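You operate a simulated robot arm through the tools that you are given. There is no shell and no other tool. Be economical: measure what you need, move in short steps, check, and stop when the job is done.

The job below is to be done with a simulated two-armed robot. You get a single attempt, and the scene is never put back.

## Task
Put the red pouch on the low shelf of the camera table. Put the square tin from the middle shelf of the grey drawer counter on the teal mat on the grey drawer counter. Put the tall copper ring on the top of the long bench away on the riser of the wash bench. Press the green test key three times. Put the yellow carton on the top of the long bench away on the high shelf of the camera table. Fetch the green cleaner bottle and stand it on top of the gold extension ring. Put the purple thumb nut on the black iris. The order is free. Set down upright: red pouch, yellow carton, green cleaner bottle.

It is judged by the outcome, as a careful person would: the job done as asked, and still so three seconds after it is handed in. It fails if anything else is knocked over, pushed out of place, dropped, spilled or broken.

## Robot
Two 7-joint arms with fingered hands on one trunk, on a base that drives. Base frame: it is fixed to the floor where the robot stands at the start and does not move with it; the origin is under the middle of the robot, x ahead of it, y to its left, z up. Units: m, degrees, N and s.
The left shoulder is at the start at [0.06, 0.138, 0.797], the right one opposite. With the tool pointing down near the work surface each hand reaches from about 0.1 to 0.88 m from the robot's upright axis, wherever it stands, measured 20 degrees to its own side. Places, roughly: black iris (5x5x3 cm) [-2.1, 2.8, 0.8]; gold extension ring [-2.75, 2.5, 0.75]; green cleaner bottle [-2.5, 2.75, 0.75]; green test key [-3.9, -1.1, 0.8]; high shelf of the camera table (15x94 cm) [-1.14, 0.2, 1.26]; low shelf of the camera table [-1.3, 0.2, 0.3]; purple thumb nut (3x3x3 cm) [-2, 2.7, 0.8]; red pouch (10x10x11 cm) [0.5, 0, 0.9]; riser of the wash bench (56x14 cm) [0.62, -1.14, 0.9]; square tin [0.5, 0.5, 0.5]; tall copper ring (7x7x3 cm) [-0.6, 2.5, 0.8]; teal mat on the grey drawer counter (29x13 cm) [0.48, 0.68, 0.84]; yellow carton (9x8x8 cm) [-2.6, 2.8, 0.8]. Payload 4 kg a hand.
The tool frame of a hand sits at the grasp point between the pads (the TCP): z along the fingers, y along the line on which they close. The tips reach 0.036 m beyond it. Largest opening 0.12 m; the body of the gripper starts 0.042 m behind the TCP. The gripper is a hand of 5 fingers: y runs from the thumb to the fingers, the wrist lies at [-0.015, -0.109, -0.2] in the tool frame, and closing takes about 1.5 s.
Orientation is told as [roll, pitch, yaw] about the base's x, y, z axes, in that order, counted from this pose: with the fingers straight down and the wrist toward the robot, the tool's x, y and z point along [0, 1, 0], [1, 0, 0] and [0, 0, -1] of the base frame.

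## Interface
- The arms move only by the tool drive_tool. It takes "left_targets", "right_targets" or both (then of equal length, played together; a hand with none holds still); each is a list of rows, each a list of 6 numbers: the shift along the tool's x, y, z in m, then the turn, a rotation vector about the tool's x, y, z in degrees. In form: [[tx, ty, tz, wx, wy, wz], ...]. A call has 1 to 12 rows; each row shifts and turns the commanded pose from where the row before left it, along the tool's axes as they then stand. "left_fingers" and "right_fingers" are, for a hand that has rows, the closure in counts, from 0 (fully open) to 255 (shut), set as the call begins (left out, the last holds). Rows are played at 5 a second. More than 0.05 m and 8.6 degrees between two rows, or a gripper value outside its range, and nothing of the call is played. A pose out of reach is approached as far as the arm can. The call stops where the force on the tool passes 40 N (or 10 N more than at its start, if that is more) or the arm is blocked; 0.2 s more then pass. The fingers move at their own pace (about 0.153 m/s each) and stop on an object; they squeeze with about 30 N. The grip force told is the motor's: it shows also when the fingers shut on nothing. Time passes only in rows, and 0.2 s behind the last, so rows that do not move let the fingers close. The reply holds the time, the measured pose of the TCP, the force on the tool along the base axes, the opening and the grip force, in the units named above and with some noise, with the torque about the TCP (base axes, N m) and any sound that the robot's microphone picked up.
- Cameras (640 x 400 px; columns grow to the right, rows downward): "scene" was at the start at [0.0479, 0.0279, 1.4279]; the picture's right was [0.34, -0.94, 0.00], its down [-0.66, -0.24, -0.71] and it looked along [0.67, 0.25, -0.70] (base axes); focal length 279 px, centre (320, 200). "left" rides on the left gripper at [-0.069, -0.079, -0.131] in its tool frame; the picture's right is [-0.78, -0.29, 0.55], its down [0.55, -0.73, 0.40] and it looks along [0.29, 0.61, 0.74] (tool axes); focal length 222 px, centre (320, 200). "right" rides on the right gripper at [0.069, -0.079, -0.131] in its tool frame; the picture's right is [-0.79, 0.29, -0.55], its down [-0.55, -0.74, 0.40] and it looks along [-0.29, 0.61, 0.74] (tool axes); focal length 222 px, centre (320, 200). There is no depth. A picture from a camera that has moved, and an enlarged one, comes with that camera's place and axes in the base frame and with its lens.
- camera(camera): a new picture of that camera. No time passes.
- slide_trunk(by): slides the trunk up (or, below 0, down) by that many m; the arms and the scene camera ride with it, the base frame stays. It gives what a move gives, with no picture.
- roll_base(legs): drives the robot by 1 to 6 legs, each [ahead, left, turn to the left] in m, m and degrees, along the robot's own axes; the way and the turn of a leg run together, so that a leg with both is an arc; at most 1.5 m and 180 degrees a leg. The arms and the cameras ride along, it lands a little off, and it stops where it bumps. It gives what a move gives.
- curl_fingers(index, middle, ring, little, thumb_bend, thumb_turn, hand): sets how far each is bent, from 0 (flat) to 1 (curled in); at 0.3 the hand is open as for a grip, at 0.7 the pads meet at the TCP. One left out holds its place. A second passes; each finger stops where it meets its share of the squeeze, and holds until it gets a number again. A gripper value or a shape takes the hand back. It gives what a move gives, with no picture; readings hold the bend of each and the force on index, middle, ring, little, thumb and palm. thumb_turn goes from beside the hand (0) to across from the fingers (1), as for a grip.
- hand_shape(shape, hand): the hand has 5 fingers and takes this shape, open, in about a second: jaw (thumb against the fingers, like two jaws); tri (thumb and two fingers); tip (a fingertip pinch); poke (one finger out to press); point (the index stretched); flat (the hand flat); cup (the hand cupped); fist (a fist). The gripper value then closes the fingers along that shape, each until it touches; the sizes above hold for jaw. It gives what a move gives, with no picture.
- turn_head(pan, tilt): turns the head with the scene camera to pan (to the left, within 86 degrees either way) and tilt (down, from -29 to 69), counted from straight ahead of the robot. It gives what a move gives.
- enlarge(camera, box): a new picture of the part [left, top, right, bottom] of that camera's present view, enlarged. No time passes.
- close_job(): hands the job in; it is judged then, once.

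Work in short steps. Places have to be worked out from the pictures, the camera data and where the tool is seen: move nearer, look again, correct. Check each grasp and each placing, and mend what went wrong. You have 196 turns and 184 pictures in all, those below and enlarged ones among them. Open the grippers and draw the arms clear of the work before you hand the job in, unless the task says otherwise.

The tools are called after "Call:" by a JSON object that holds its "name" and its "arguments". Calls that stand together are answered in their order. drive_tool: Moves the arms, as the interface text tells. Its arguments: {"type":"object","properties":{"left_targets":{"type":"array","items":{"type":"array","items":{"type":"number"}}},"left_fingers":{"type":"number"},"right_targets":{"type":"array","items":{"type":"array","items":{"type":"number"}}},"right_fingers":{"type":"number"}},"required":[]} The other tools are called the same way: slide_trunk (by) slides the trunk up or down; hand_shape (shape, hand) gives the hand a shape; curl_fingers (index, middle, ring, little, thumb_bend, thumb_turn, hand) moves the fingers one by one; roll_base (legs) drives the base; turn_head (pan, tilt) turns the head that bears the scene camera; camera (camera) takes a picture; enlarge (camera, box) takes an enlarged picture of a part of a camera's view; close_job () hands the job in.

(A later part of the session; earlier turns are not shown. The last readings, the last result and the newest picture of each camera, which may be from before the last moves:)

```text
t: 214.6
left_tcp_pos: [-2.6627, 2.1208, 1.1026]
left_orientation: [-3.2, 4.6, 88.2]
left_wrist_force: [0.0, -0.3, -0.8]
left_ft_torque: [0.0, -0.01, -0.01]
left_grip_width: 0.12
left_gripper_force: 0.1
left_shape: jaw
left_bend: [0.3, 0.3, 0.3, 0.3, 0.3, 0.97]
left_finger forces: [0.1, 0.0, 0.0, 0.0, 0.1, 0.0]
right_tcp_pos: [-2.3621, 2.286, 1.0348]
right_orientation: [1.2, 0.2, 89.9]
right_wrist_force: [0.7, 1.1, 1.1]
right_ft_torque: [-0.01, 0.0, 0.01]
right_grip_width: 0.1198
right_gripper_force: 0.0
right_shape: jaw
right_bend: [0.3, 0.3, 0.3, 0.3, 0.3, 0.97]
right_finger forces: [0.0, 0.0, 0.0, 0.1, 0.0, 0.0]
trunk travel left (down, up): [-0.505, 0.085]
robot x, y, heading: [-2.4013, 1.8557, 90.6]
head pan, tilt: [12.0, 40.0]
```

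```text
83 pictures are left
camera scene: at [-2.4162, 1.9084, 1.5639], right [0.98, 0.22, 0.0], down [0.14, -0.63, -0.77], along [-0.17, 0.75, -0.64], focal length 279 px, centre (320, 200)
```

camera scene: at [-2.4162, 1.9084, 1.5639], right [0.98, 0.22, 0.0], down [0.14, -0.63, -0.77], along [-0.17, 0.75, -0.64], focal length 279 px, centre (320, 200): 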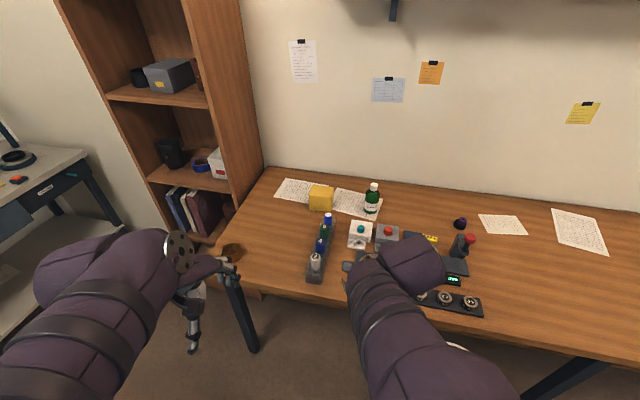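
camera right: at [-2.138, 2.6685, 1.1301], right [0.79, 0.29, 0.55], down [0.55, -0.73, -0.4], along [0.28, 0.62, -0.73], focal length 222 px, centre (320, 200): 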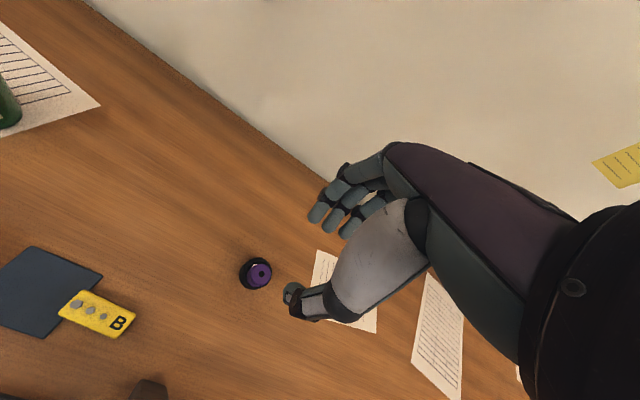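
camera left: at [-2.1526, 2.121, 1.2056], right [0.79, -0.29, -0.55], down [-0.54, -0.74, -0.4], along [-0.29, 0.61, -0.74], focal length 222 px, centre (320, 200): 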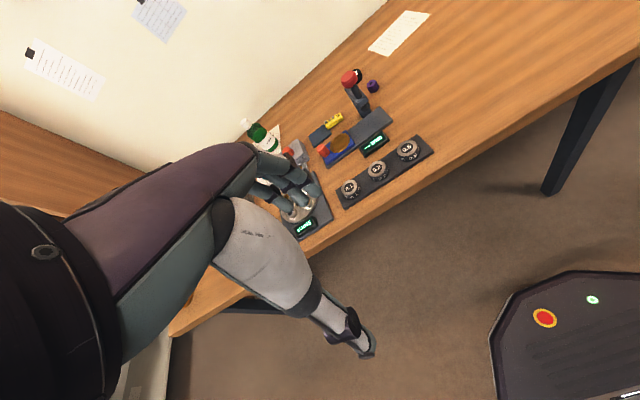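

There is a bronze-gold round thing at the bench's left end, near [-2.85, 2.45]. Zoom in.

Call:
{"name": "enlarge", "arguments": {"camera": "scene", "box": [200, 170, 400, 310]}}

Call:
{"name": "camera", "arguments": {"camera": "left"}}

```text
2.86 times, centred on (300, 240) of scene
camera zoom: at [-2.4162, 1.9084, 1.5639], right [0.98, 0.22, 0.0], down [0.14, -0.63, -0.77], along [-0.17, 0.75, -0.64], focal length 796 px, centre (377, 86)
```

zoom: 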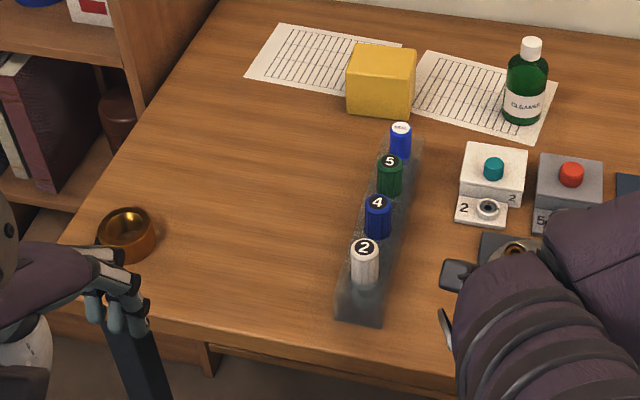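

```text
81 pictures are left
camera left: at [-2.6032, 2.0501, 1.2442], right [0.8, -0.36, -0.48], down [-0.55, -0.75, -0.37], along [-0.23, 0.56, -0.8], focal length 222 px, centre (320, 200)
```

left: 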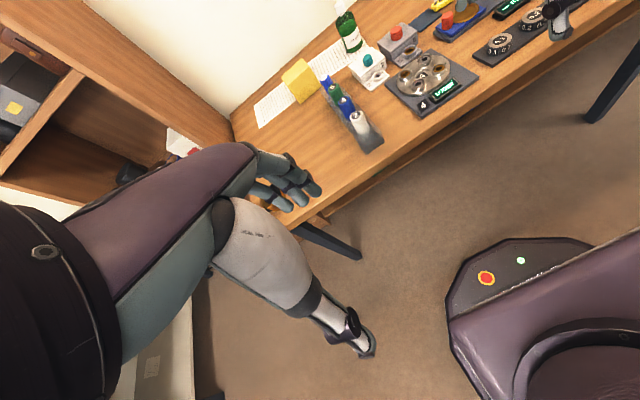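

The gold ring is at ≈[-2.846, 2.454]; bottle base ≈[-2.40, 2.778], cap top ≈0.94. I'll use the left hand from above. I reposition, straighten the left hand and bring it over the bottle.

Call:
{"name": "roll_base", "arguments": {"legs": [[0.105, -0.2, 0]]}}

Call:
{"name": "drive_tool", "arguments": {"left_targets": [[0, 0, 0, -4.6, 3.2, -2.4], [-0.006, 0.048, 0, 0, 0, 0], [-0.006, 0.048, 0, 0, 0, 0], [-0.006, 0.048, 0, 0, 0, 0], [-0.006, 0.048, 0, 0, 0, 0], [-0.006, 0.048, 0, 0, 0, 0], [-0.006, 0.048, 0, 0, 0, 0], [-0.006, 0.048, 0, 0, 0, 0], [-0.006, 0.048, 0, 0, 0, 0], [0, 0.048, 0, 0, 0, 0], [0, 0, 0, 0, 0, 0]]}}

Call:
{"name": "camera", "arguments": {"camera": "left"}}

Call:
{"name": "camera", "arguments": {"camera": "scene"}}

```text
t: 216.3
left_tcp_pos: [-2.4617, 2.2293, 1.1032]
left_orientation: [-3.3, 4.6, 88.3]
left_wrist_force: [-0.1, 1.3, 0.1]
left_ft_torque: [-0.02, 0.03, 0.01]
left_grip_width: 0.1198
left_gripper_force: 0.0
left_shape: jaw
left_bend: [0.3, 0.3, 0.3, 0.3, 0.3, 0.97]
left_finger forces: [0.0, 0.1, 0.1, 0.0, 0.0, 0.1]
right_tcp_pos: [-2.1619, 2.394, 1.0349]
right_orientation: [1.1, 0.1, 89.9]
right_wrist_force: [0.8, 0.2, 0.4]
right_ft_torque: [0.01, 0.02, 0.0]
right_grip_width: 0.1199
right_gripper_force: 0.1
right_shape: jaw
right_bend: [0.3, 0.3, 0.3, 0.3, 0.3, 0.97]
right_finger forces: [0.0, 0.1, 0.1, 0.0, 0.0, 0.0]
trunk travel left (down, up): [-0.505, 0.085]
robot x, y, heading: [-2.2057, 1.9607, 91.2]
head pan, tilt: [12.0, 40.0]
```

```text
t: 218.7
left_tcp_pos: [-2.4223, 2.6597, 1.103]
left_orientation: [0.0, 0.0, 90.7]
left_wrist_force: [-0.5, 0.2, -0.8]
left_ft_torque: [0.03, -0.05, -0.01]
left_grip_width: 0.1201
left_gripper_force: 0.0
left_shape: jaw
left_bend: [0.3, 0.3, 0.3, 0.3, 0.3, 0.97]
left_finger forces: [0.0, 0.1, 0.0, 0.1, 0.0, 0.0]
right_tcp_pos: [-2.1641, 2.3926, 1.0369]
right_orientation: [1.1, 0.2, 89.9]
right_wrist_force: [-0.7, -0.1, 0.2]
right_ft_torque: [0.02, -0.03, -0.02]
right_grip_width: 0.1197
right_gripper_force: 0.1
right_shape: jaw
right_bend: [0.3, 0.3, 0.3, 0.3, 0.3, 0.97]
right_finger forces: [0.1, 0.0, 0.0, 0.0, 0.1, 0.0]
trunk travel left (down, up): [-0.505, 0.085]
robot x, y, heading: [-2.1992, 1.961, 90.7]
head pan, tilt: [12.0, 40.0]
```

```text
80 pictures are left
camera left: at [-2.3531, 2.5811, 1.2347], right [0.79, -0.28, -0.55], down [-0.54, -0.74, -0.4], along [-0.29, 0.61, -0.74], focal length 222 px, centre (320, 200)
```

left: 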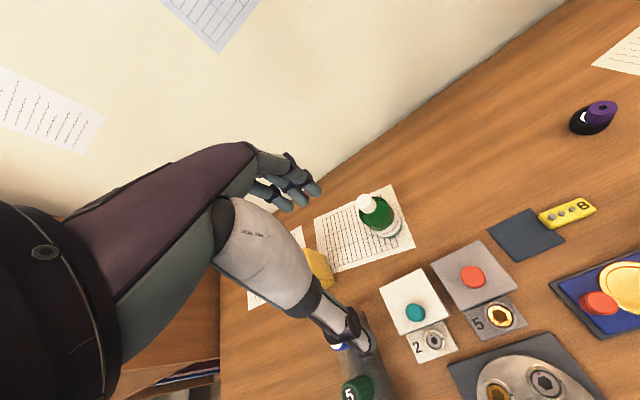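

```text
79 pictures are left
camera scene: at [-2.2193, 2.0152, 1.5647], right [0.98, 0.22, 0.0], down [0.14, -0.63, -0.77], along [-0.17, 0.75, -0.64], focal length 279 px, centre (320, 200)
```

scene: 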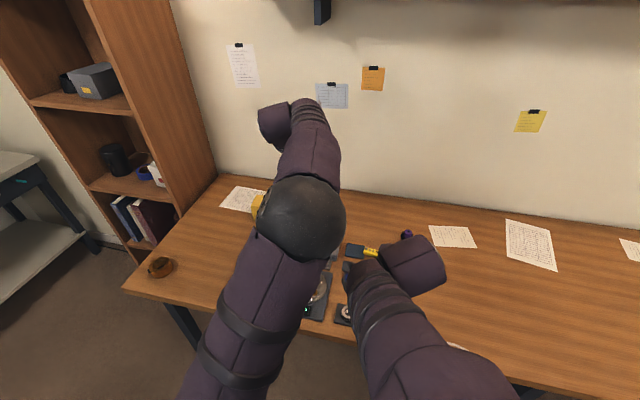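

The left camera also catches the nut on the iris; I zoom to check how it sits, and look at the bottle.

Call:
{"name": "enlarge", "arguments": {"camera": "left", "box": [550, 80, 640, 150]}}

Call:
{"name": "enlarge", "arguments": {"camera": "left", "box": [300, 170, 440, 290]}}

```text
5.71 times, centred on (595, 115) of left
camera zoom: at [-2.3531, 2.5811, 1.2347], right [0.79, -0.28, -0.55], down [-0.54, -0.74, -0.4], along [-0.29, 0.61, -0.74], focal length 1269 px, centre (-1251, 686)
```

zoom: 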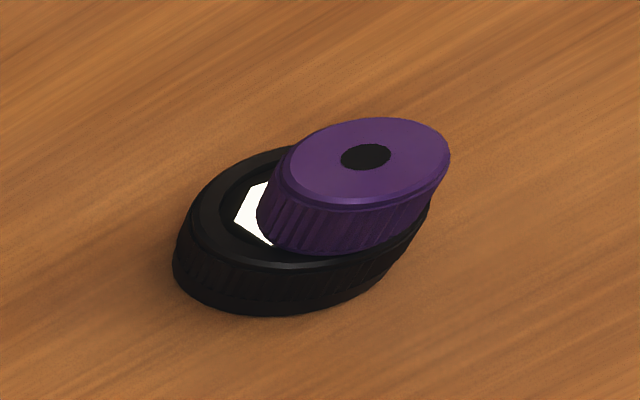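

```text
3.33 times, centred on (370, 230) of left
camera zoom: at [-2.3531, 2.5811, 1.2347], right [0.79, -0.28, -0.55], down [-0.54, -0.74, -0.4], along [-0.29, 0.61, -0.74], focal length 740 px, centre (153, 100)
```

zoom: 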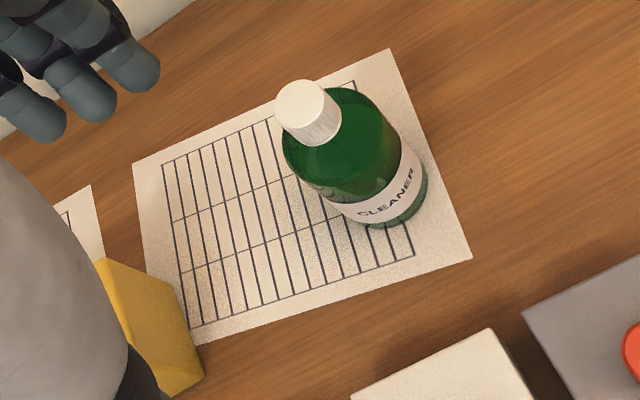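

The nut lies flat on the iris, fully supported. The bottle is at [-2.402, 2.771], top 0.941. I move over it and check before descending.

Call:
{"name": "drive_tool", "arguments": {"left_targets": [[-0.007, 0.037, 0, 0, 0, 0], [-0.007, 0.037, 0.02, 0, 0, 0], [-0.006, 0.037, 0.03, 0, 0, 0], [0, 0, 0.04, 0, 0, 0], [0, 0, 0.02, 0, 0, 0], [0, 0, 0, 0, 0, 0]]}}

Call:
{"name": "camera", "arguments": {"camera": "left"}}

```text
t: 220.1
left_tcp_pos: [-2.4078, 2.6691, 1.0619]
left_orientation: [-0.8, -0.6, 91.1]
left_wrist_force: [0.5, 0.7, -0.1]
left_ft_torque: [0.01, -0.01, 0.0]
left_grip_width: 0.1201
left_gripper_force: 0.0
left_shape: jaw
left_bend: [0.3, 0.3, 0.3, 0.3, 0.3, 0.97]
left_finger forces: [0.0, 0.1, 0.0, 0.0, 0.0, 0.1]
left hand out of reach, approached as far as the arm can: row 1, 2, 3, 4, 5
right_tcp_pos: [-2.1266, 2.3678, 1.0038]
right_orientation: [-1.2, 4.4, 86.8]
right_wrist_force: [-0.2, -0.2, -0.1]
right_ft_torque: [0.04, 0.03, -0.02]
right_grip_width: 0.1199
right_gripper_force: 0.0
right_shape: jaw
right_bend: [0.3, 0.3, 0.3, 0.3, 0.3, 0.97]
right_finger forces: [0.0, 0.1, 0.0, 0.1, 0.0, 0.0]
trunk travel left (down, up): [-0.505, 0.085]
robot x, y, heading: [-2.1988, 1.9638, 90.7]
head pan, tilt: [12.0, 40.0]
```

```text
76 pictures are left
camera left: at [-2.3386, 2.5902, 1.1932], right [0.8, -0.27, -0.54], down [-0.53, -0.74, -0.41], along [-0.29, 0.62, -0.73], focal length 222 px, centre (320, 200)
```

left: 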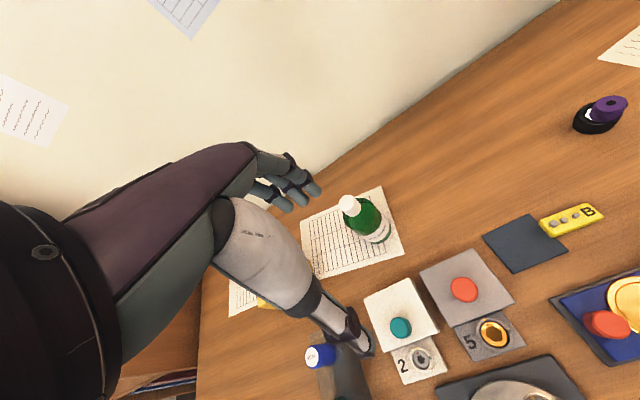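

Out of reach there, and the right arm is in the way a bit. The base front reaches only ~0.25 m ahead, so I can go 8 cm nearer; I also move the right hand aside.

Call:
{"name": "drive_tool", "arguments": {"right_targets": [[-0.04, -0.015, 0, 0, 0, 0], [-0.04, -0.015, 0, 0, 0, 0], [-0.04, -0.015, 0, 0, 0, 0], [-0.04, -0.015, 0, 0, 0, 0]]}}

Call:
{"name": "roll_base", "arguments": {"legs": [[0.085, 0.03, 0]]}}

Call:
{"name": "drive_tool", "arguments": {"left_targets": [[0, 0, 0, 0.6, 0.8, 0], [0, 0, 0, 0, 0, 0]]}}

```text
t: 221.1
left_tcp_pos: [-2.4015, 2.6692, 1.0551]
left_orientation: [0.1, 0.1, 90.7]
left_wrist_force: [0.8, 0.0, 0.2]
left_ft_torque: [0.0, -0.01, 0.0]
left_grip_width: 0.12
left_gripper_force: 0.0
left_shape: jaw
left_bend: [0.3, 0.3, 0.3, 0.3, 0.3, 0.97]
left_finger forces: [0.0, 0.0, 0.0, 0.0, 0.0, 0.0]
right_tcp_pos: [-2.002, 2.3329, 1.0329]
right_orientation: [1.3, 0.2, 89.9]
right_wrist_force: [0.1, 0.5, -0.7]
right_ft_torque: [-0.02, 0.03, -0.04]
right_grip_width: 0.1197
right_gripper_force: 0.1
right_shape: jaw
right_bend: [0.3, 0.3, 0.3, 0.3, 0.3, 0.97]
right_finger forces: [0.0, 0.1, 0.0, 0.1, 0.1, 0.0]
trunk travel left (down, up): [-0.505, 0.085]
robot x, y, heading: [-2.199, 1.9657, 90.9]
head pan, tilt: [12.0, 40.0]
```

```text
t: 222.2
left_tcp_pos: [-2.4341, 2.7553, 1.0538]
left_orientation: [0.0, 0.0, 90.5]
left_wrist_force: [-0.6, 0.1, -0.6]
left_ft_torque: [-0.02, -0.02, -0.04]
left_grip_width: 0.1198
left_gripper_force: 0.1
left_shape: jaw
left_bend: [0.3, 0.3, 0.3, 0.3, 0.3, 0.97]
left_finger forces: [0.0, 0.0, 0.0, 0.0, 0.0, 0.1]
right_tcp_pos: [-2.0345, 2.4189, 1.0317]
right_orientation: [1.2, 0.2, 89.9]
right_wrist_force: [0.2, 0.2, -0.4]
right_ft_torque: [-0.04, -0.02, -0.04]
right_grip_width: 0.1199
right_gripper_force: 0.1
right_shape: jaw
right_bend: [0.3, 0.3, 0.3, 0.3, 0.3, 0.97]
right_finger forces: [0.0, 0.0, 0.0, 0.1, 0.0, 0.0]
trunk travel left (down, up): [-0.505, 0.085]
robot x, y, heading: [-2.2337, 2.0477, 91.1]
head pan, tilt: [12.0, 40.0]
```

```text
t: 222.8
left_tcp_pos: [-2.433, 2.7532, 1.0551]
left_orientation: [0.8, 0.6, 90.7]
left_wrist_force: [-0.2, 0.0, -0.5]
left_ft_torque: [0.02, -0.02, -0.01]
left_grip_width: 0.12
left_gripper_force: 0.1
left_shape: jaw
left_bend: [0.3, 0.3, 0.3, 0.3, 0.3, 0.97]
left_finger forces: [0.0, 0.1, 0.1, 0.1, 0.1, 0.0]
right_tcp_pos: [-2.0341, 2.4169, 1.0323]
right_orientation: [1.2, 0.1, 89.8]
right_wrist_force: [-0.7, -0.1, 0.3]
right_ft_torque: [0.02, -0.02, 0.0]
right_grip_width: 0.1197
right_gripper_force: 0.1
right_shape: jaw
right_bend: [0.3, 0.3, 0.3, 0.3, 0.3, 0.97]
right_finger forces: [0.0, 0.0, 0.0, 0.1, 0.1, 0.1]
trunk travel left (down, up): [-0.505, 0.085]
robot x, y, heading: [-2.2269, 2.0461, 90.7]
head pan, tilt: [12.0, 40.0]
```

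Now reachable. I centre over the bottle and lower to z≈0.985.

Call:
{"name": "drive_tool", "arguments": {"left_targets": [[-0.031, 0.017, 0, -0.6, -0.8, 0], [0, 0, 0.035, 0, 0, 0], [0, 0, 0.035, 0, 0, 0], [0, 0, 0, 0, 0, 0]]}}

Call:
{"name": "camera", "arguments": {"camera": "left"}}

```text
t: 223.8
left_tcp_pos: [-2.3834, 2.7747, 1.0052]
left_orientation: [0.0, -0.1, 90.6]
left_wrist_force: [-0.8, -0.6, 0.1]
left_ft_torque: [-0.01, -0.03, 0.02]
left_grip_width: 0.1201
left_gripper_force: 0.1
left_shape: jaw
left_bend: [0.3, 0.3, 0.3, 0.3, 0.3, 0.97]
left_finger forces: [0.0, 0.0, 0.1, 0.0, 0.1, 0.1]
left hand out of reach, approached as far as the arm can: row 2, 3
right_tcp_pos: [-2.0341, 2.4164, 1.0307]
right_orientation: [1.2, 0.2, 89.9]
right_wrist_force: [0.4, 0.7, 0.1]
right_ft_torque: [-0.03, -0.01, -0.02]
right_grip_width: 0.1198
right_gripper_force: 0.1
right_shape: jaw
right_bend: [0.3, 0.3, 0.3, 0.3, 0.3, 0.97]
right_finger forces: [0.1, 0.0, 0.1, 0.1, 0.1, 0.0]
trunk travel left (down, up): [-0.505, 0.085]
robot x, y, heading: [-2.2327, 2.0502, 90.8]
head pan, tilt: [12.0, 40.0]
```

```text
75 pictures are left
camera left: at [-2.3132, 2.6964, 1.1375], right [0.79, -0.28, -0.55], down [-0.54, -0.74, -0.4], along [-0.29, 0.61, -0.74], focal length 222 px, centre (320, 200)
```

left: 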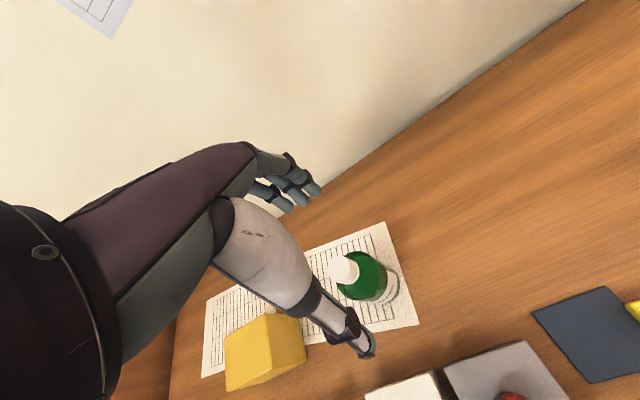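

The arm is limited, so I use the base (1.8 cm left) to centre and the trunk to descend: first 5 cm.

Call:
{"name": "roll_base", "arguments": {"legs": [[0, 0.018, 0]]}}

Call:
{"name": "slide_trunk", "arguments": {"by": -0.045}}

Call:
{"name": "camera", "arguments": {"camera": "left"}}

```text
t: 224.6
left_tcp_pos: [-2.403, 2.7746, 1.0069]
left_orientation: [0.0, 0.0, 90.7]
left_wrist_force: [-0.8, -0.1, -0.8]
left_ft_torque: [0.0, -0.05, -0.04]
left_grip_width: 0.1201
left_gripper_force: 0.1
left_shape: jaw
left_bend: [0.3, 0.3, 0.3, 0.3, 0.3, 0.97]
left_finger forces: [0.0, 0.0, 0.1, 0.0, 0.0, 0.0]
right_tcp_pos: [-2.0533, 2.4175, 1.0327]
right_orientation: [1.1, 0.3, 89.9]
right_wrist_force: [0.8, 0.4, -0.5]
right_ft_torque: [0.01, -0.03, 0.01]
right_grip_width: 0.1198
right_gripper_force: 0.1
right_shape: jaw
right_bend: [0.3, 0.3, 0.3, 0.3, 0.3, 0.97]
right_finger forces: [0.1, 0.1, 0.0, 0.0, 0.1, 0.0]
trunk travel left (down, up): [-0.505, 0.085]
robot x, y, heading: [-2.2498, 2.046, 90.9]
head pan, tilt: [12.0, 40.0]
```

```text
t: 225.4
left_tcp_pos: [-2.4017, 2.775, 0.9614]
left_orientation: [0.0, -0.1, 90.7]
left_wrist_force: [0.5, -0.5, 0.1]
left_ft_torque: [0.02, -0.01, -0.02]
left_grip_width: 0.1201
left_gripper_force: 0.1
left_shape: jaw
left_bend: [0.3, 0.3, 0.3, 0.3, 0.3, 0.97]
left_finger forces: [0.1, 0.0, 0.1, 0.0, 0.1, 0.0]
right_tcp_pos: [-2.0518, 2.4164, 0.9869]
right_orientation: [1.2, 0.2, 89.9]
right_wrist_force: [0.7, -0.2, -0.4]
right_ft_torque: [0.0, 0.01, 0.01]
right_grip_width: 0.1195
right_gripper_force: 0.1
right_shape: jaw
right_bend: [0.3, 0.3, 0.3, 0.3, 0.3, 0.97]
right_finger forces: [0.0, 0.0, 0.0, 0.1, 0.0, 0.1]
trunk travel left (down, up): [-0.46, 0.13]
robot x, y, heading: [-2.2488, 2.046, 90.7]
head pan, tilt: [12.0, 40.0]
```

```text
74 pictures are left
camera left: at [-2.3313, 2.6958, 1.0928], right [0.79, -0.28, -0.55], down [-0.54, -0.74, -0.4], along [-0.29, 0.61, -0.74], focal length 222 px, centre (320, 200)
```

left: 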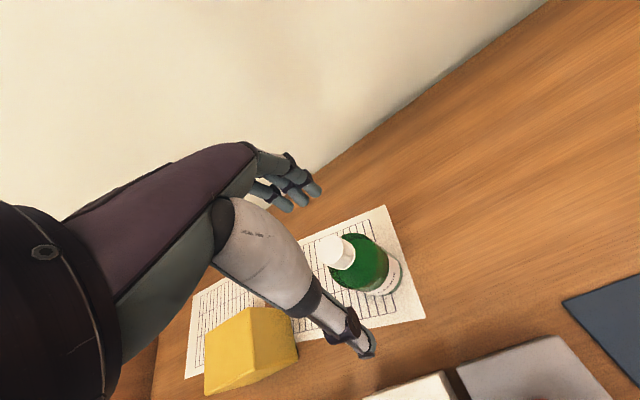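

Bottle is between thumb and fingers. Lower 5.3 cm more and close.

Call:
{"name": "slide_trunk", "arguments": {"by": -0.053}}

Call:
{"name": "drive_tool", "arguments": {"left_targets": [[0, 0, 0, 0, 0, 0], [0, 0, 0, 0, 0, 0], [0, 0, 0, 0, 0, 0], [0, 0, 0, 0, 0, 0], [0, 0, 0, 0, 0, 0], [0, 0, 0, 0, 0, 0], [0, 0, 0, 0, 0, 0]], "left_fingers": 255}}

Call:
{"name": "camera", "arguments": {"camera": "left"}}

```text
t: 226.4
left_tcp_pos: [-2.4015, 2.7744, 0.9093]
left_orientation: [0.0, 0.0, 90.8]
left_wrist_force: [-0.3, -0.4, 0.1]
left_ft_torque: [0.0, 0.0, 0.01]
left_grip_width: 0.1202
left_gripper_force: 0.0
left_shape: jaw
left_bend: [0.3, 0.3, 0.3, 0.3, 0.3, 0.97]
left_finger forces: [0.1, 0.1, 0.0, 0.0, 0.0, 0.1]
right_tcp_pos: [-2.0516, 2.4173, 0.9334]
right_orientation: [1.3, 0.1, 89.9]
right_wrist_force: [-0.1, -0.3, -0.8]
right_ft_torque: [0.01, 0.05, 0.02]
right_grip_width: 0.1199
right_gripper_force: 0.1
right_shape: jaw
right_bend: [0.3, 0.3, 0.3, 0.3, 0.3, 0.97]
right_finger forces: [0.0, 0.0, 0.1, 0.1, 0.0, 0.0]
trunk travel left (down, up): [-0.407, 0.183]
robot x, y, heading: [-2.251, 2.0495, 90.5]
head pan, tilt: [12.0, 40.0]
```

```text
t: 228.0
left_tcp_pos: [-2.402, 2.7751, 0.908]
left_orientation: [0.1, 0.0, 90.6]
left_wrist_force: [0.1, -1.4, 0.2]
left_ft_torque: [-0.03, 0.0, 0.0]
left_grip_width: 0.0482
left_gripper_force: 30.2
left_shape: jaw
left_bend: [0.43, 0.47, 0.51, 0.71, 0.67, 1.0]
left_finger forces: [15.9, 9.3, 0.1, 0.0, 25.8, 0.0]
right_tcp_pos: [-2.052, 2.4159, 0.9324]
right_orientation: [1.3, 0.2, 89.8]
right_wrist_force: [-0.6, -0.9, 0.8]
right_ft_torque: [-0.03, 0.0, 0.01]
right_grip_width: 0.1197
right_gripper_force: 0.1
right_shape: jaw
right_bend: [0.3, 0.3, 0.3, 0.3, 0.3, 0.97]
right_finger forces: [0.1, 0.0, 0.1, 0.0, 0.1, 0.1]
trunk travel left (down, up): [-0.407, 0.183]
robot x, y, heading: [-2.2518, 2.0464, 91.0]
head pan, tilt: [12.0, 40.0]
```

```text
73 pictures are left
camera left: at [-2.3314, 2.6961, 1.0395], right [0.79, -0.28, -0.55], down [-0.54, -0.74, -0.4], along [-0.29, 0.61, -0.74], focal length 222 px, centre (320, 200)
```

left: 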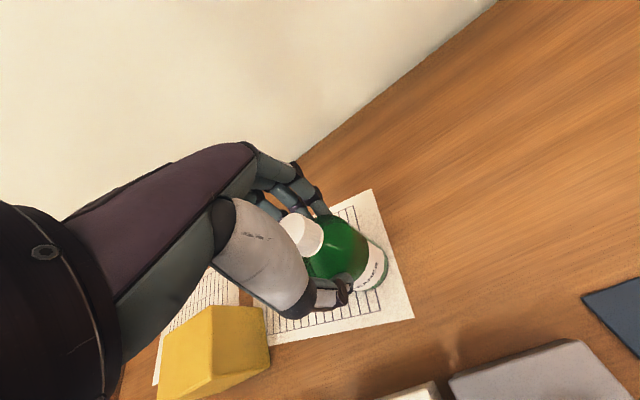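

Gripped by thumb, index and middle. I lift with the trunk and look.

Call:
{"name": "slide_trunk", "arguments": {"by": 0.12}}

Call:
{"name": "camera", "arguments": {"camera": "left"}}

```text
t: 229.5
left_tcp_pos: [-2.4009, 2.7749, 1.0281]
left_orientation: [0.0, 0.1, 90.7]
left_wrist_force: [-0.3, -0.5, -1.8]
left_ft_torque: [0.01, 0.01, -0.04]
left_grip_width: 0.0482
left_gripper_force: 30.3
left_shape: jaw
left_bend: [0.43, 0.47, 0.51, 0.71, 0.67, 1.0]
left_finger forces: [16.2, 9.2, 0.1, 0.0, 25.8, 0.1]
right_tcp_pos: [-2.0522, 2.4169, 1.053]
right_orientation: [1.2, 0.2, 89.9]
right_wrist_force: [0.5, 0.5, 0.4]
right_ft_torque: [-0.06, 0.02, 0.0]
right_grip_width: 0.1197
right_gripper_force: 0.0
right_shape: jaw
right_bend: [0.3, 0.3, 0.3, 0.3, 0.3, 0.97]
right_finger forces: [0.1, 0.1, 0.0, 0.1, 0.1, 0.0]
trunk travel left (down, up): [-0.527, 0.063]
robot x, y, heading: [-2.2481, 2.0472, 91.0]
head pan, tilt: [12.0, 40.0]
```

```text
72 pictures are left
camera left: at [-2.3314, 2.6963, 1.1593], right [0.79, -0.28, -0.55], down [-0.54, -0.74, -0.4], along [-0.29, 0.61, -0.74], focal length 222 px, centre (320, 200)
```

left: 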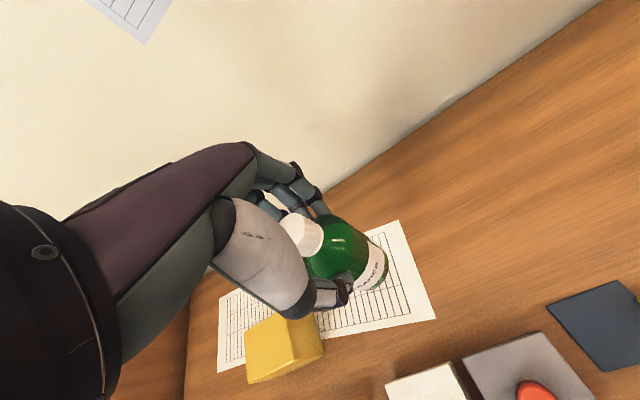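

Held upright; bottle bottom is at TCP−0.108. I raise a bit, go back, then left to bring it near the gold ring.

Call:
{"name": "slide_trunk", "arguments": {"by": 0.05}}

Call:
{"name": "roll_base", "arguments": {"legs": [[-0.36, 0, 0], [0, 0.42, 0]]}}

Call:
{"name": "turn_head", "arguments": {"pan": 25, "tilt": 45}}

Call:
{"name": "camera", "arguments": {"camera": "scene"}}

Call:
{"name": "camera", "arguments": {"camera": "left"}}

```text
t: 230.4
left_tcp_pos: [-2.4028, 2.7756, 1.0774]
left_orientation: [0.1, 0.1, 90.6]
left_wrist_force: [0.1, 0.2, -2.1]
left_ft_torque: [0.01, -0.03, 0.04]
left_grip_width: 0.0482
left_gripper_force: 29.9
left_shape: jaw
left_bend: [0.43, 0.47, 0.51, 0.71, 0.67, 1.0]
left_finger forces: [16.1, 9.2, 0.2, 0.0, 25.8, 0.0]
right_tcp_pos: [-2.051, 2.4178, 1.1038]
right_orientation: [1.2, 0.2, 89.8]
right_wrist_force: [0.1, -0.2, 0.7]
right_ft_torque: [0.0, 0.01, 0.01]
right_grip_width: 0.1196
right_gripper_force: 0.0
right_shape: jaw
right_bend: [0.3, 0.3, 0.3, 0.3, 0.3, 0.97]
right_finger forces: [0.0, 0.0, 0.1, 0.0, 0.1, 0.1]
trunk travel left (down, up): [-0.577, 0.013]
robot x, y, heading: [-2.2452, 2.0477, 91.1]
head pan, tilt: [12.0, 40.0]
```

```text
t: 234.9
left_tcp_pos: [-2.8197, 2.4091, 1.0775]
left_orientation: [0.0, 0.1, 91.0]
left_wrist_force: [0.2, -0.6, -4.2]
left_ft_torque: [-0.03, -0.02, 0.05]
left_grip_width: 0.048
left_gripper_force: 29.7
left_shape: jaw
left_bend: [0.43, 0.47, 0.51, 0.71, 0.67, 1.0]
left_finger forces: [16.1, 9.1, 0.0, 0.0, 25.8, 0.1]
right_tcp_pos: [-2.4676, 2.0528, 1.1035]
right_orientation: [1.1, 0.2, 90.1]
right_wrist_force: [-0.4, 0.0, -0.2]
right_ft_torque: [0.02, -0.03, 0.0]
right_grip_width: 0.1199
right_gripper_force: 0.1
right_shape: jaw
right_bend: [0.3, 0.3, 0.3, 0.3, 0.3, 0.97]
right_finger forces: [0.0, 0.0, 0.1, 0.1, 0.0, 0.0]
trunk travel left (down, up): [-0.577, 0.013]
robot x, y, heading: [-2.6641, 1.684, 90.8]
head pan, tilt: [12.0, 40.0]
```

```text
t: 235.6
left_tcp_pos: [-2.8186, 2.4079, 1.0779]
left_orientation: [0.1, 0.0, 90.9]
left_wrist_force: [-0.1, 0.1, -1.2]
left_ft_torque: [-0.02, -0.01, -0.03]
left_grip_width: 0.0482
left_gripper_force: 30.1
left_shape: jaw
left_bend: [0.43, 0.47, 0.51, 0.71, 0.67, 1.0]
left_finger forces: [16.1, 9.2, 0.1, 0.0, 25.7, 0.0]
right_tcp_pos: [-2.4669, 2.0529, 1.1037]
right_orientation: [1.2, 0.2, 90.1]
right_wrist_force: [1.1, -0.3, 0.3]
right_ft_torque: [0.01, 0.02, -0.02]
right_grip_width: 0.1199
right_gripper_force: 0.2
right_shape: jaw
right_bend: [0.3, 0.3, 0.3, 0.3, 0.3, 0.97]
right_finger forces: [0.0, 0.0, 0.0, 0.0, 0.0, 0.0]
trunk travel left (down, up): [-0.577, 0.013]
robot x, y, heading: [-2.6589, 1.6836, 91.1]
head pan, tilt: [25.0, 45.0]
```

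```text
71 pictures are left
camera scene: at [-2.6968, 1.7249, 1.6294], right [0.9, 0.44, 0.0], down [0.31, -0.64, -0.71], along [-0.31, 0.64, -0.71], focal length 279 px, centre (320, 200)
```

scene: 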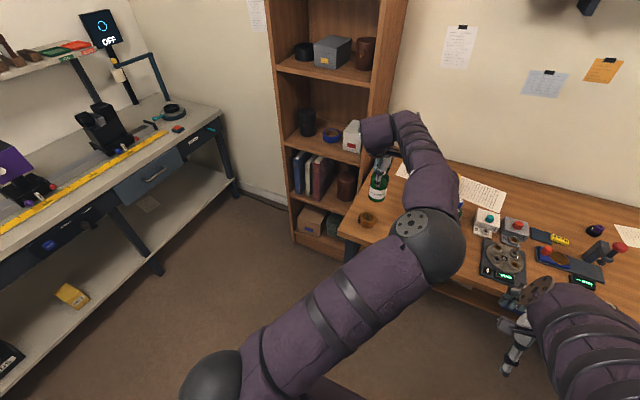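

```text
70 pictures are left
camera left: at [-2.7485, 2.3302, 1.2094], right [0.79, -0.28, -0.55], down [-0.54, -0.74, -0.4], along [-0.3, 0.61, -0.74], focal length 222 px, centre (320, 200)
```

left: 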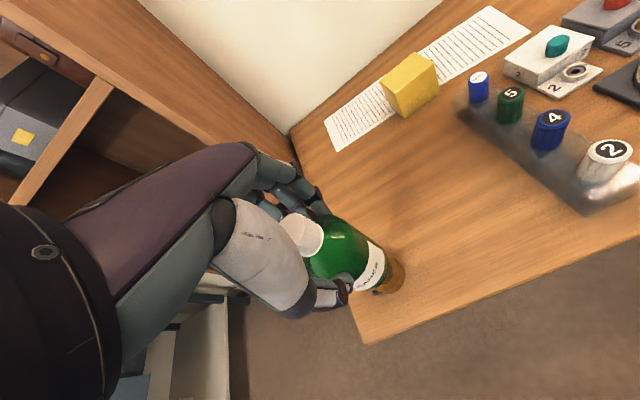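

Call:
{"name": "enlarge", "arguments": {"camera": "scene", "box": [330, 150, 430, 240]}}

Call:
{"name": "enlarge", "arguments": {"camera": "left", "box": [270, 180, 430, 320]}}

```text
4.44 times, centred on (380, 195) of scene
camera zoom: at [-2.6968, 1.7249, 1.6294], right [0.9, 0.44, 0.0], down [0.31, -0.64, -0.71], along [-0.31, 0.64, -0.71], focal length 1238 px, centre (53, 222)
```

zoom: 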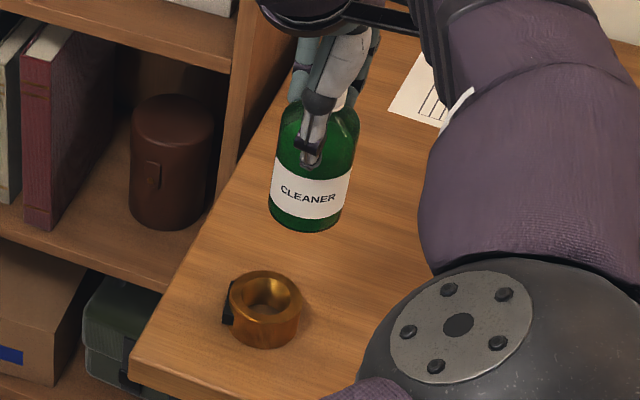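

```text
2.86 times, centred on (350, 250) of left
camera zoom: at [-2.7485, 2.3302, 1.2094], right [0.79, -0.28, -0.55], down [-0.54, -0.74, -0.4], along [-0.3, 0.61, -0.74], focal length 635 px, centre (234, 57)
```

zoom: 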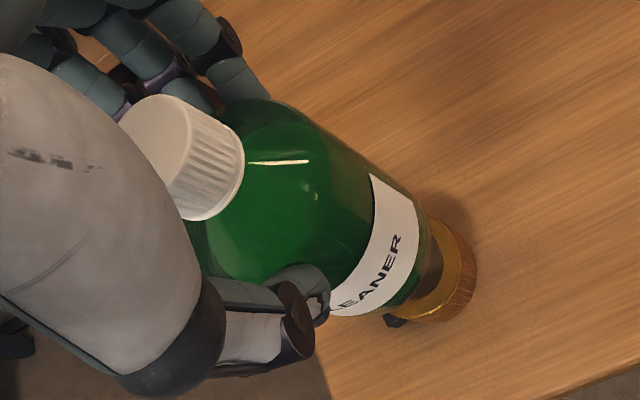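

Ring ≈[-2.841, 2.441], top ≈0.835; bottle base ≈[-2.815, 2.408]. I shift the base by 2.6 cm left and 3.3 cm ahead, then lower 8 cm and check.

Call:
{"name": "roll_base", "arguments": {"legs": [[0.033, 0.026, 0]]}}

Call:
{"name": "slide_trunk", "arguments": {"by": -0.09}}

Call:
{"name": "enlarge", "arguments": {"camera": "scene", "box": [330, 150, 430, 240]}}

Call:
{"name": "enlarge", "arguments": {"camera": "left", "box": [270, 180, 430, 320]}}

```text
t: 236.5
left_tcp_pos: [-2.8477, 2.4426, 1.0769]
left_orientation: [-0.1, 0.1, 90.9]
left_wrist_force: [-0.3, 1.4, -2.5]
left_ft_torque: [-0.04, -0.06, 0.0]
left_grip_width: 0.048
left_gripper_force: 30.2
left_shape: jaw
left_bend: [0.43, 0.47, 0.51, 0.71, 0.67, 1.0]
left_finger forces: [16.2, 9.3, 0.2, 0.0, 25.7, 0.0]
right_tcp_pos: [-2.4943, 2.0851, 1.1038]
right_orientation: [1.0, 0.2, 90.1]
right_wrist_force: [0.1, 0.6, 0.0]
right_ft_torque: [-0.06, -0.01, 0.0]
right_grip_width: 0.1196
right_gripper_force: 0.0
right_shape: jaw
right_bend: [0.3, 0.3, 0.3, 0.3, 0.3, 0.97]
right_finger forces: [0.1, 0.0, 0.0, 0.1, 0.0, 0.1]
trunk travel left (down, up): [-0.577, 0.013]
robot x, y, heading: [-2.6902, 1.715, 91.0]
head pan, tilt: [25.0, 45.0]
```

```text
t: 237.8
left_tcp_pos: [-2.8458, 2.4408, 0.9883]
left_orientation: [0.0, 0.0, 91.0]
left_wrist_force: [-0.2, -0.1, -1.8]
left_ft_torque: [-0.05, 0.0, 0.01]
left_grip_width: 0.0481
left_gripper_force: 29.7
left_shape: jaw
left_bend: [0.43, 0.47, 0.51, 0.71, 0.67, 1.0]
left_finger forces: [16.2, 9.3, 0.1, 0.0, 25.8, 0.0]
right_tcp_pos: [-2.4948, 2.0836, 1.0141]
right_orientation: [1.2, 0.2, 90.1]
right_wrist_force: [-0.8, 0.3, -0.4]
right_ft_torque: [0.01, -0.01, 0.0]
right_grip_width: 0.1199
right_gripper_force: 0.0
right_shape: jaw
right_bend: [0.3, 0.3, 0.3, 0.3, 0.3, 0.97]
right_finger forces: [0.1, 0.0, 0.1, 0.0, 0.0, 0.0]
trunk travel left (down, up): [-0.487, 0.103]
robot x, y, heading: [-2.6886, 1.7119, 90.9]
head pan, tilt: [25.0, 45.0]
```

```text
4.44 times, centred on (380, 195) of scene
camera zoom: at [-2.7236, 1.7569, 1.5394], right [0.9, 0.44, 0.0], down [0.31, -0.64, -0.71], along [-0.31, 0.64, -0.71], focal length 1238 px, centre (53, 222)
```

zoom: 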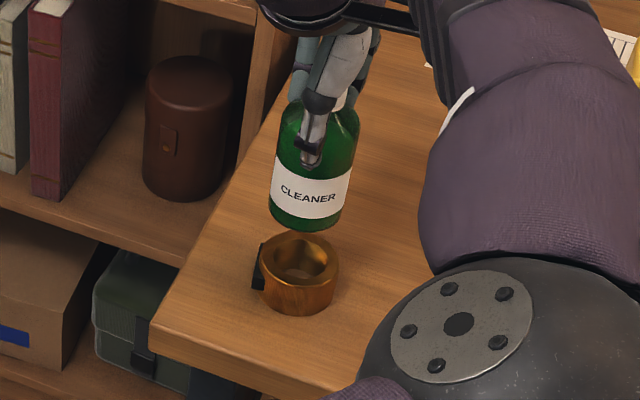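

```text
2.86 times, centred on (350, 250) of left
camera zoom: at [-2.7757, 2.3623, 1.1194], right [0.79, -0.28, -0.55], down [-0.54, -0.74, -0.4], along [-0.3, 0.61, -0.74], focal length 635 px, centre (234, 57)
```

zoom: 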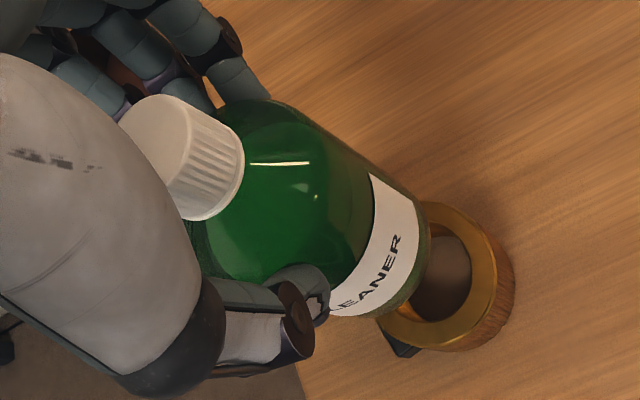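

Alignment is within a few mm by both cameras. I lower by trunk in small steps, watching the force.

Call:
{"name": "slide_trunk", "arguments": {"by": -0.035}}

Call:
{"name": "slide_trunk", "arguments": {"by": -0.005}}

Call:
{"name": "enlarge", "arguments": {"camera": "scene", "box": [330, 150, 430, 240]}}

```text
t: 238.6
left_tcp_pos: [-2.846, 2.4399, 0.9525]
left_orientation: [0.0, -0.1, 91.0]
left_wrist_force: [-0.9, -0.8, -3.2]
left_ft_torque: [0.0, -0.02, 0.0]
left_grip_width: 0.0482
left_gripper_force: 29.8
left_shape: jaw
left_bend: [0.43, 0.47, 0.51, 0.71, 0.67, 1.0]
left_finger forces: [16.1, 9.2, 0.1, 0.0, 25.9, 0.1]
right_tcp_pos: [-2.4943, 2.0833, 0.9792]
right_orientation: [1.2, 0.2, 90.1]
right_wrist_force: [-0.1, 1.2, 0.3]
right_ft_torque: [0.05, 0.01, 0.0]
right_grip_width: 0.1195
right_gripper_force: 0.0
right_shape: jaw
right_bend: [0.3, 0.3, 0.3, 0.3, 0.3, 0.97]
right_finger forces: [0.0, 0.0, 0.0, 0.1, 0.0, 0.0]
trunk travel left (down, up): [-0.452, 0.138]
robot x, y, heading: [-2.6924, 1.7168, 91.1]
head pan, tilt: [25.0, 45.0]
```

```text
t: 239.1
left_tcp_pos: [-2.8456, 2.4413, 0.9478]
left_orientation: [0.1, 0.0, 91.0]
left_wrist_force: [-0.5, 0.1, -2.3]
left_ft_torque: [0.02, -0.02, -0.01]
left_grip_width: 0.0482
left_gripper_force: 30.0
left_shape: jaw
left_bend: [0.43, 0.47, 0.51, 0.71, 0.67, 1.0]
left_finger forces: [16.2, 9.2, 0.1, 0.0, 25.8, 0.0]
right_tcp_pos: [-2.4942, 2.084, 0.9747]
right_orientation: [1.1, 0.2, 90.1]
right_wrist_force: [0.0, 0.0, -0.4]
right_ft_torque: [-0.01, -0.01, 0.02]
right_grip_width: 0.1198
right_gripper_force: 0.1
right_shape: jaw
right_bend: [0.3, 0.3, 0.3, 0.3, 0.3, 0.97]
right_finger forces: [0.1, 0.0, 0.0, 0.0, 0.1, 0.0]
trunk travel left (down, up): [-0.447, 0.143]
robot x, y, heading: [-2.6899, 1.715, 91.0]
head pan, tilt: [25.0, 45.0]
```

```text
4.44 times, centred on (380, 195) of scene
camera zoom: at [-2.7236, 1.7569, 1.4994], right [0.9, 0.44, 0.0], down [0.31, -0.64, -0.71], along [-0.31, 0.64, -0.71], focal length 1238 px, centre (53, 222)
```

zoom: 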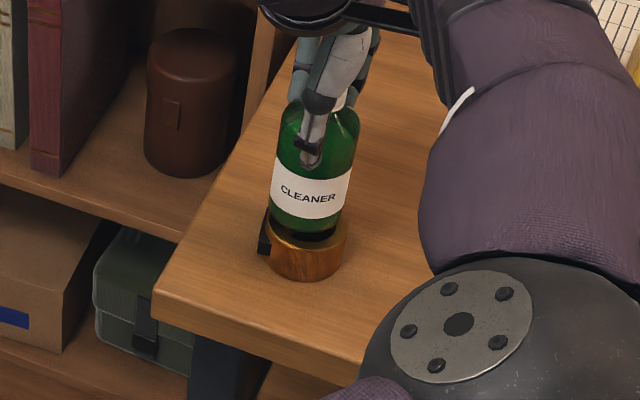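

Well centred. A few more millimetres.

Call:
{"name": "slide_trunk", "arguments": {"by": -0.005}}

Call:
{"name": "slide_trunk", "arguments": {"by": -0.004}}

Call:
{"name": "enlarge", "arguments": {"camera": "scene", "box": [330, 150, 430, 240]}}

```text
t: 239.6
left_tcp_pos: [-2.8465, 2.4412, 0.9434]
left_orientation: [0.0, 0.0, 91.0]
left_wrist_force: [-0.3, -0.1, -0.7]
left_ft_torque: [-0.01, -0.02, 0.0]
left_grip_width: 0.0479
left_gripper_force: 30.1
left_shape: jaw
left_bend: [0.43, 0.47, 0.51, 0.71, 0.67, 1.0]
left_finger forces: [16.2, 9.2, 0.0, 0.0, 25.9, 0.1]
right_tcp_pos: [-2.4934, 2.0842, 0.9686]
right_orientation: [1.3, 0.1, 90.1]
right_wrist_force: [-0.5, -0.1, 0.5]
right_ft_torque: [-0.01, -0.04, -0.02]
right_grip_width: 0.1195
right_gripper_force: 0.0
right_shape: jaw
right_bend: [0.3, 0.3, 0.3, 0.3, 0.3, 0.97]
right_finger forces: [0.0, 0.0, 0.0, 0.0, 0.0, 0.0]
trunk travel left (down, up): [-0.442, 0.148]
robot x, y, heading: [-2.6894, 1.715, 90.9]
head pan, tilt: [25.0, 45.0]
```

```text
t: 240.2
left_tcp_pos: [-2.8463, 2.4396, 0.9433]
left_orientation: [0.1, -0.3, 91.0]
left_wrist_force: [0.2, 0.3, 14.2]
left_ft_torque: [0.09, -0.05, -0.03]
left_grip_width: 0.0488
left_gripper_force: 30.0
left_shape: jaw
left_bend: [0.43, 0.47, 0.51, 0.71, 0.67, 1.0]
left_finger forces: [17.4, 10.4, 0.2, 0.0, 27.8, 0.0]
right_tcp_pos: [-2.4947, 2.0842, 0.9661]
right_orientation: [1.2, 0.1, 90.1]
right_wrist_force: [0.3, -0.6, 0.1]
right_ft_torque: [-0.02, 0.03, 0.02]
right_grip_width: 0.1198
right_gripper_force: 0.1
right_shape: jaw
right_bend: [0.3, 0.3, 0.3, 0.3, 0.3, 0.97]
right_finger forces: [0.1, 0.0, 0.0, 0.1, 0.1, 0.1]
trunk travel left (down, up): [-0.438, 0.152]
robot x, y, heading: [-2.6881, 1.7121, 91.1]
head pan, tilt: [25.0, 45.0]
```

```text
4.44 times, centred on (380, 195) of scene
camera zoom: at [-2.7232, 1.7555, 1.4907], right [0.9, 0.44, 0.0], down [0.31, -0.63, -0.71], along [-0.31, 0.64, -0.71], focal length 1238 px, centre (53, 222)
```

zoom: 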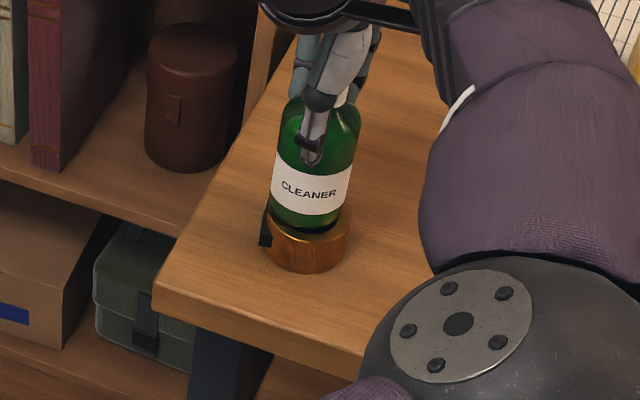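

Contact. I relieve 2 mm, open to about 8 cm, and rise with the trunk.

Call:
{"name": "slide_trunk", "arguments": {"by": 0.002}}

Call:
{"name": "drive_tool", "arguments": {"left_targets": [[0, 0, 0, 0, 0, 0], [0, 0, 0, 0, 0, 0], [0, 0, 0, 0, 0, 0], [0, 0, 0, 0, 0, 0]], "left_fingers": 60}}

Call:
{"name": "slide_trunk", "arguments": {"by": 0.14}}

Call:
{"name": "enlarge", "arguments": {"camera": "scene", "box": [310, 150, 450, 290]}}

```text
t: 240.7
left_tcp_pos: [-2.8454, 2.4397, 0.9422]
left_orientation: [0.1, -0.1, 90.9]
left_wrist_force: [0.9, 1.6, 12.3]
left_ft_torque: [0.15, 0.0, 0.0]
left_grip_width: 0.0488
left_gripper_force: 30.1
left_shape: jaw
left_bend: [0.43, 0.47, 0.51, 0.71, 0.67, 1.0]
left_finger forces: [17.6, 10.7, 0.1, 0.0, 27.5, 0.0]
right_tcp_pos: [-2.4934, 2.0843, 0.9659]
right_orientation: [1.2, 0.1, 90.1]
right_wrist_force: [-0.2, 0.7, -0.2]
right_ft_torque: [-0.02, 0.01, 0.03]
right_grip_width: 0.1198
right_gripper_force: 0.0
right_shape: jaw
right_bend: [0.3, 0.3, 0.3, 0.3, 0.3, 0.97]
right_finger forces: [0.0, 0.0, 0.1, 0.0, 0.1, 0.0]
trunk travel left (down, up): [-0.44, 0.15]
robot x, y, heading: [-2.6869, 1.7128, 90.9]
head pan, tilt: [25.0, 45.0]
```

```text
t: 241.7
left_tcp_pos: [-2.846, 2.4397, 0.9402]
left_orientation: [0.0, 0.1, 90.9]
left_wrist_force: [0.9, -0.2, -1.4]
left_ft_torque: [-0.01, -0.04, 0.01]
left_grip_width: 0.0916
left_gripper_force: 0.0
left_shape: jaw
left_bend: [0.33, 0.36, 0.35, 0.54, 0.39, 0.99]
left_finger forces: [0.0, 0.0, 0.0, 0.0, 0.1, 0.0]
right_tcp_pos: [-2.4942, 2.0845, 0.967]
right_orientation: [1.3, 0.2, 90.0]
right_wrist_force: [-0.1, -0.3, -0.5]
right_ft_torque: [-0.01, -0.01, 0.01]
right_grip_width: 0.1197
right_gripper_force: 0.1
right_shape: jaw
right_bend: [0.3, 0.3, 0.3, 0.3, 0.3, 0.97]
right_finger forces: [0.1, 0.0, 0.1, 0.1, 0.1, 0.1]
trunk travel left (down, up): [-0.44, 0.15]
robot x, y, heading: [-2.6903, 1.7114, 91.0]
head pan, tilt: [25.0, 45.0]
```

```text
t: 243.4
left_tcp_pos: [-2.8465, 2.4403, 1.0816]
left_orientation: [0.0, 0.0, 91.0]
left_wrist_force: [-0.5, -0.2, 0.3]
left_ft_torque: [0.01, 0.01, 0.01]
left_grip_width: 0.0917
left_gripper_force: 0.2
left_shape: jaw
left_bend: [0.33, 0.36, 0.35, 0.54, 0.39, 0.99]
left_finger forces: [0.0, 0.0, 0.1, 0.1, 0.1, 0.0]
right_tcp_pos: [-2.4933, 2.0841, 1.1074]
right_orientation: [1.2, 0.2, 90.1]
right_wrist_force: [0.0, -0.9, 0.3]
right_ft_torque: [0.01, -0.02, 0.03]
right_grip_width: 0.1198
right_gripper_force: 0.1
right_shape: jaw
right_bend: [0.3, 0.3, 0.3, 0.3, 0.3, 0.97]
right_finger forces: [0.1, 0.0, 0.1, 0.0, 0.0, 0.1]
trunk travel left (down, up): [-0.58, 0.01]
robot x, y, heading: [-2.6905, 1.7149, 91.0]
head pan, tilt: [25.0, 45.0]
```

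```text
2.86 times, centred on (380, 220) of scene
camera zoom: at [-2.7235, 1.757, 1.6323], right [0.9, 0.44, 0.0], down [0.31, -0.64, -0.71], along [-0.31, 0.64, -0.71], focal length 796 px, centre (149, 143)
```

zoom: 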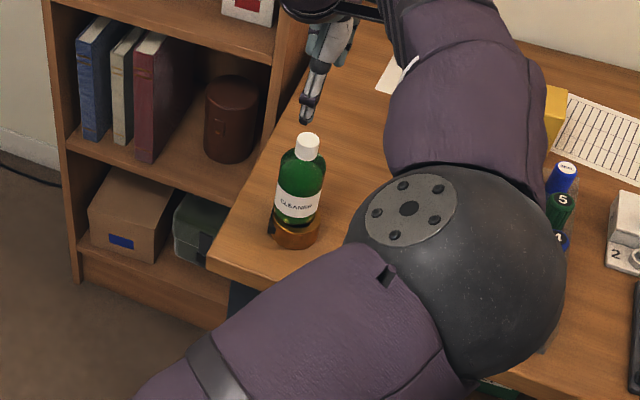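

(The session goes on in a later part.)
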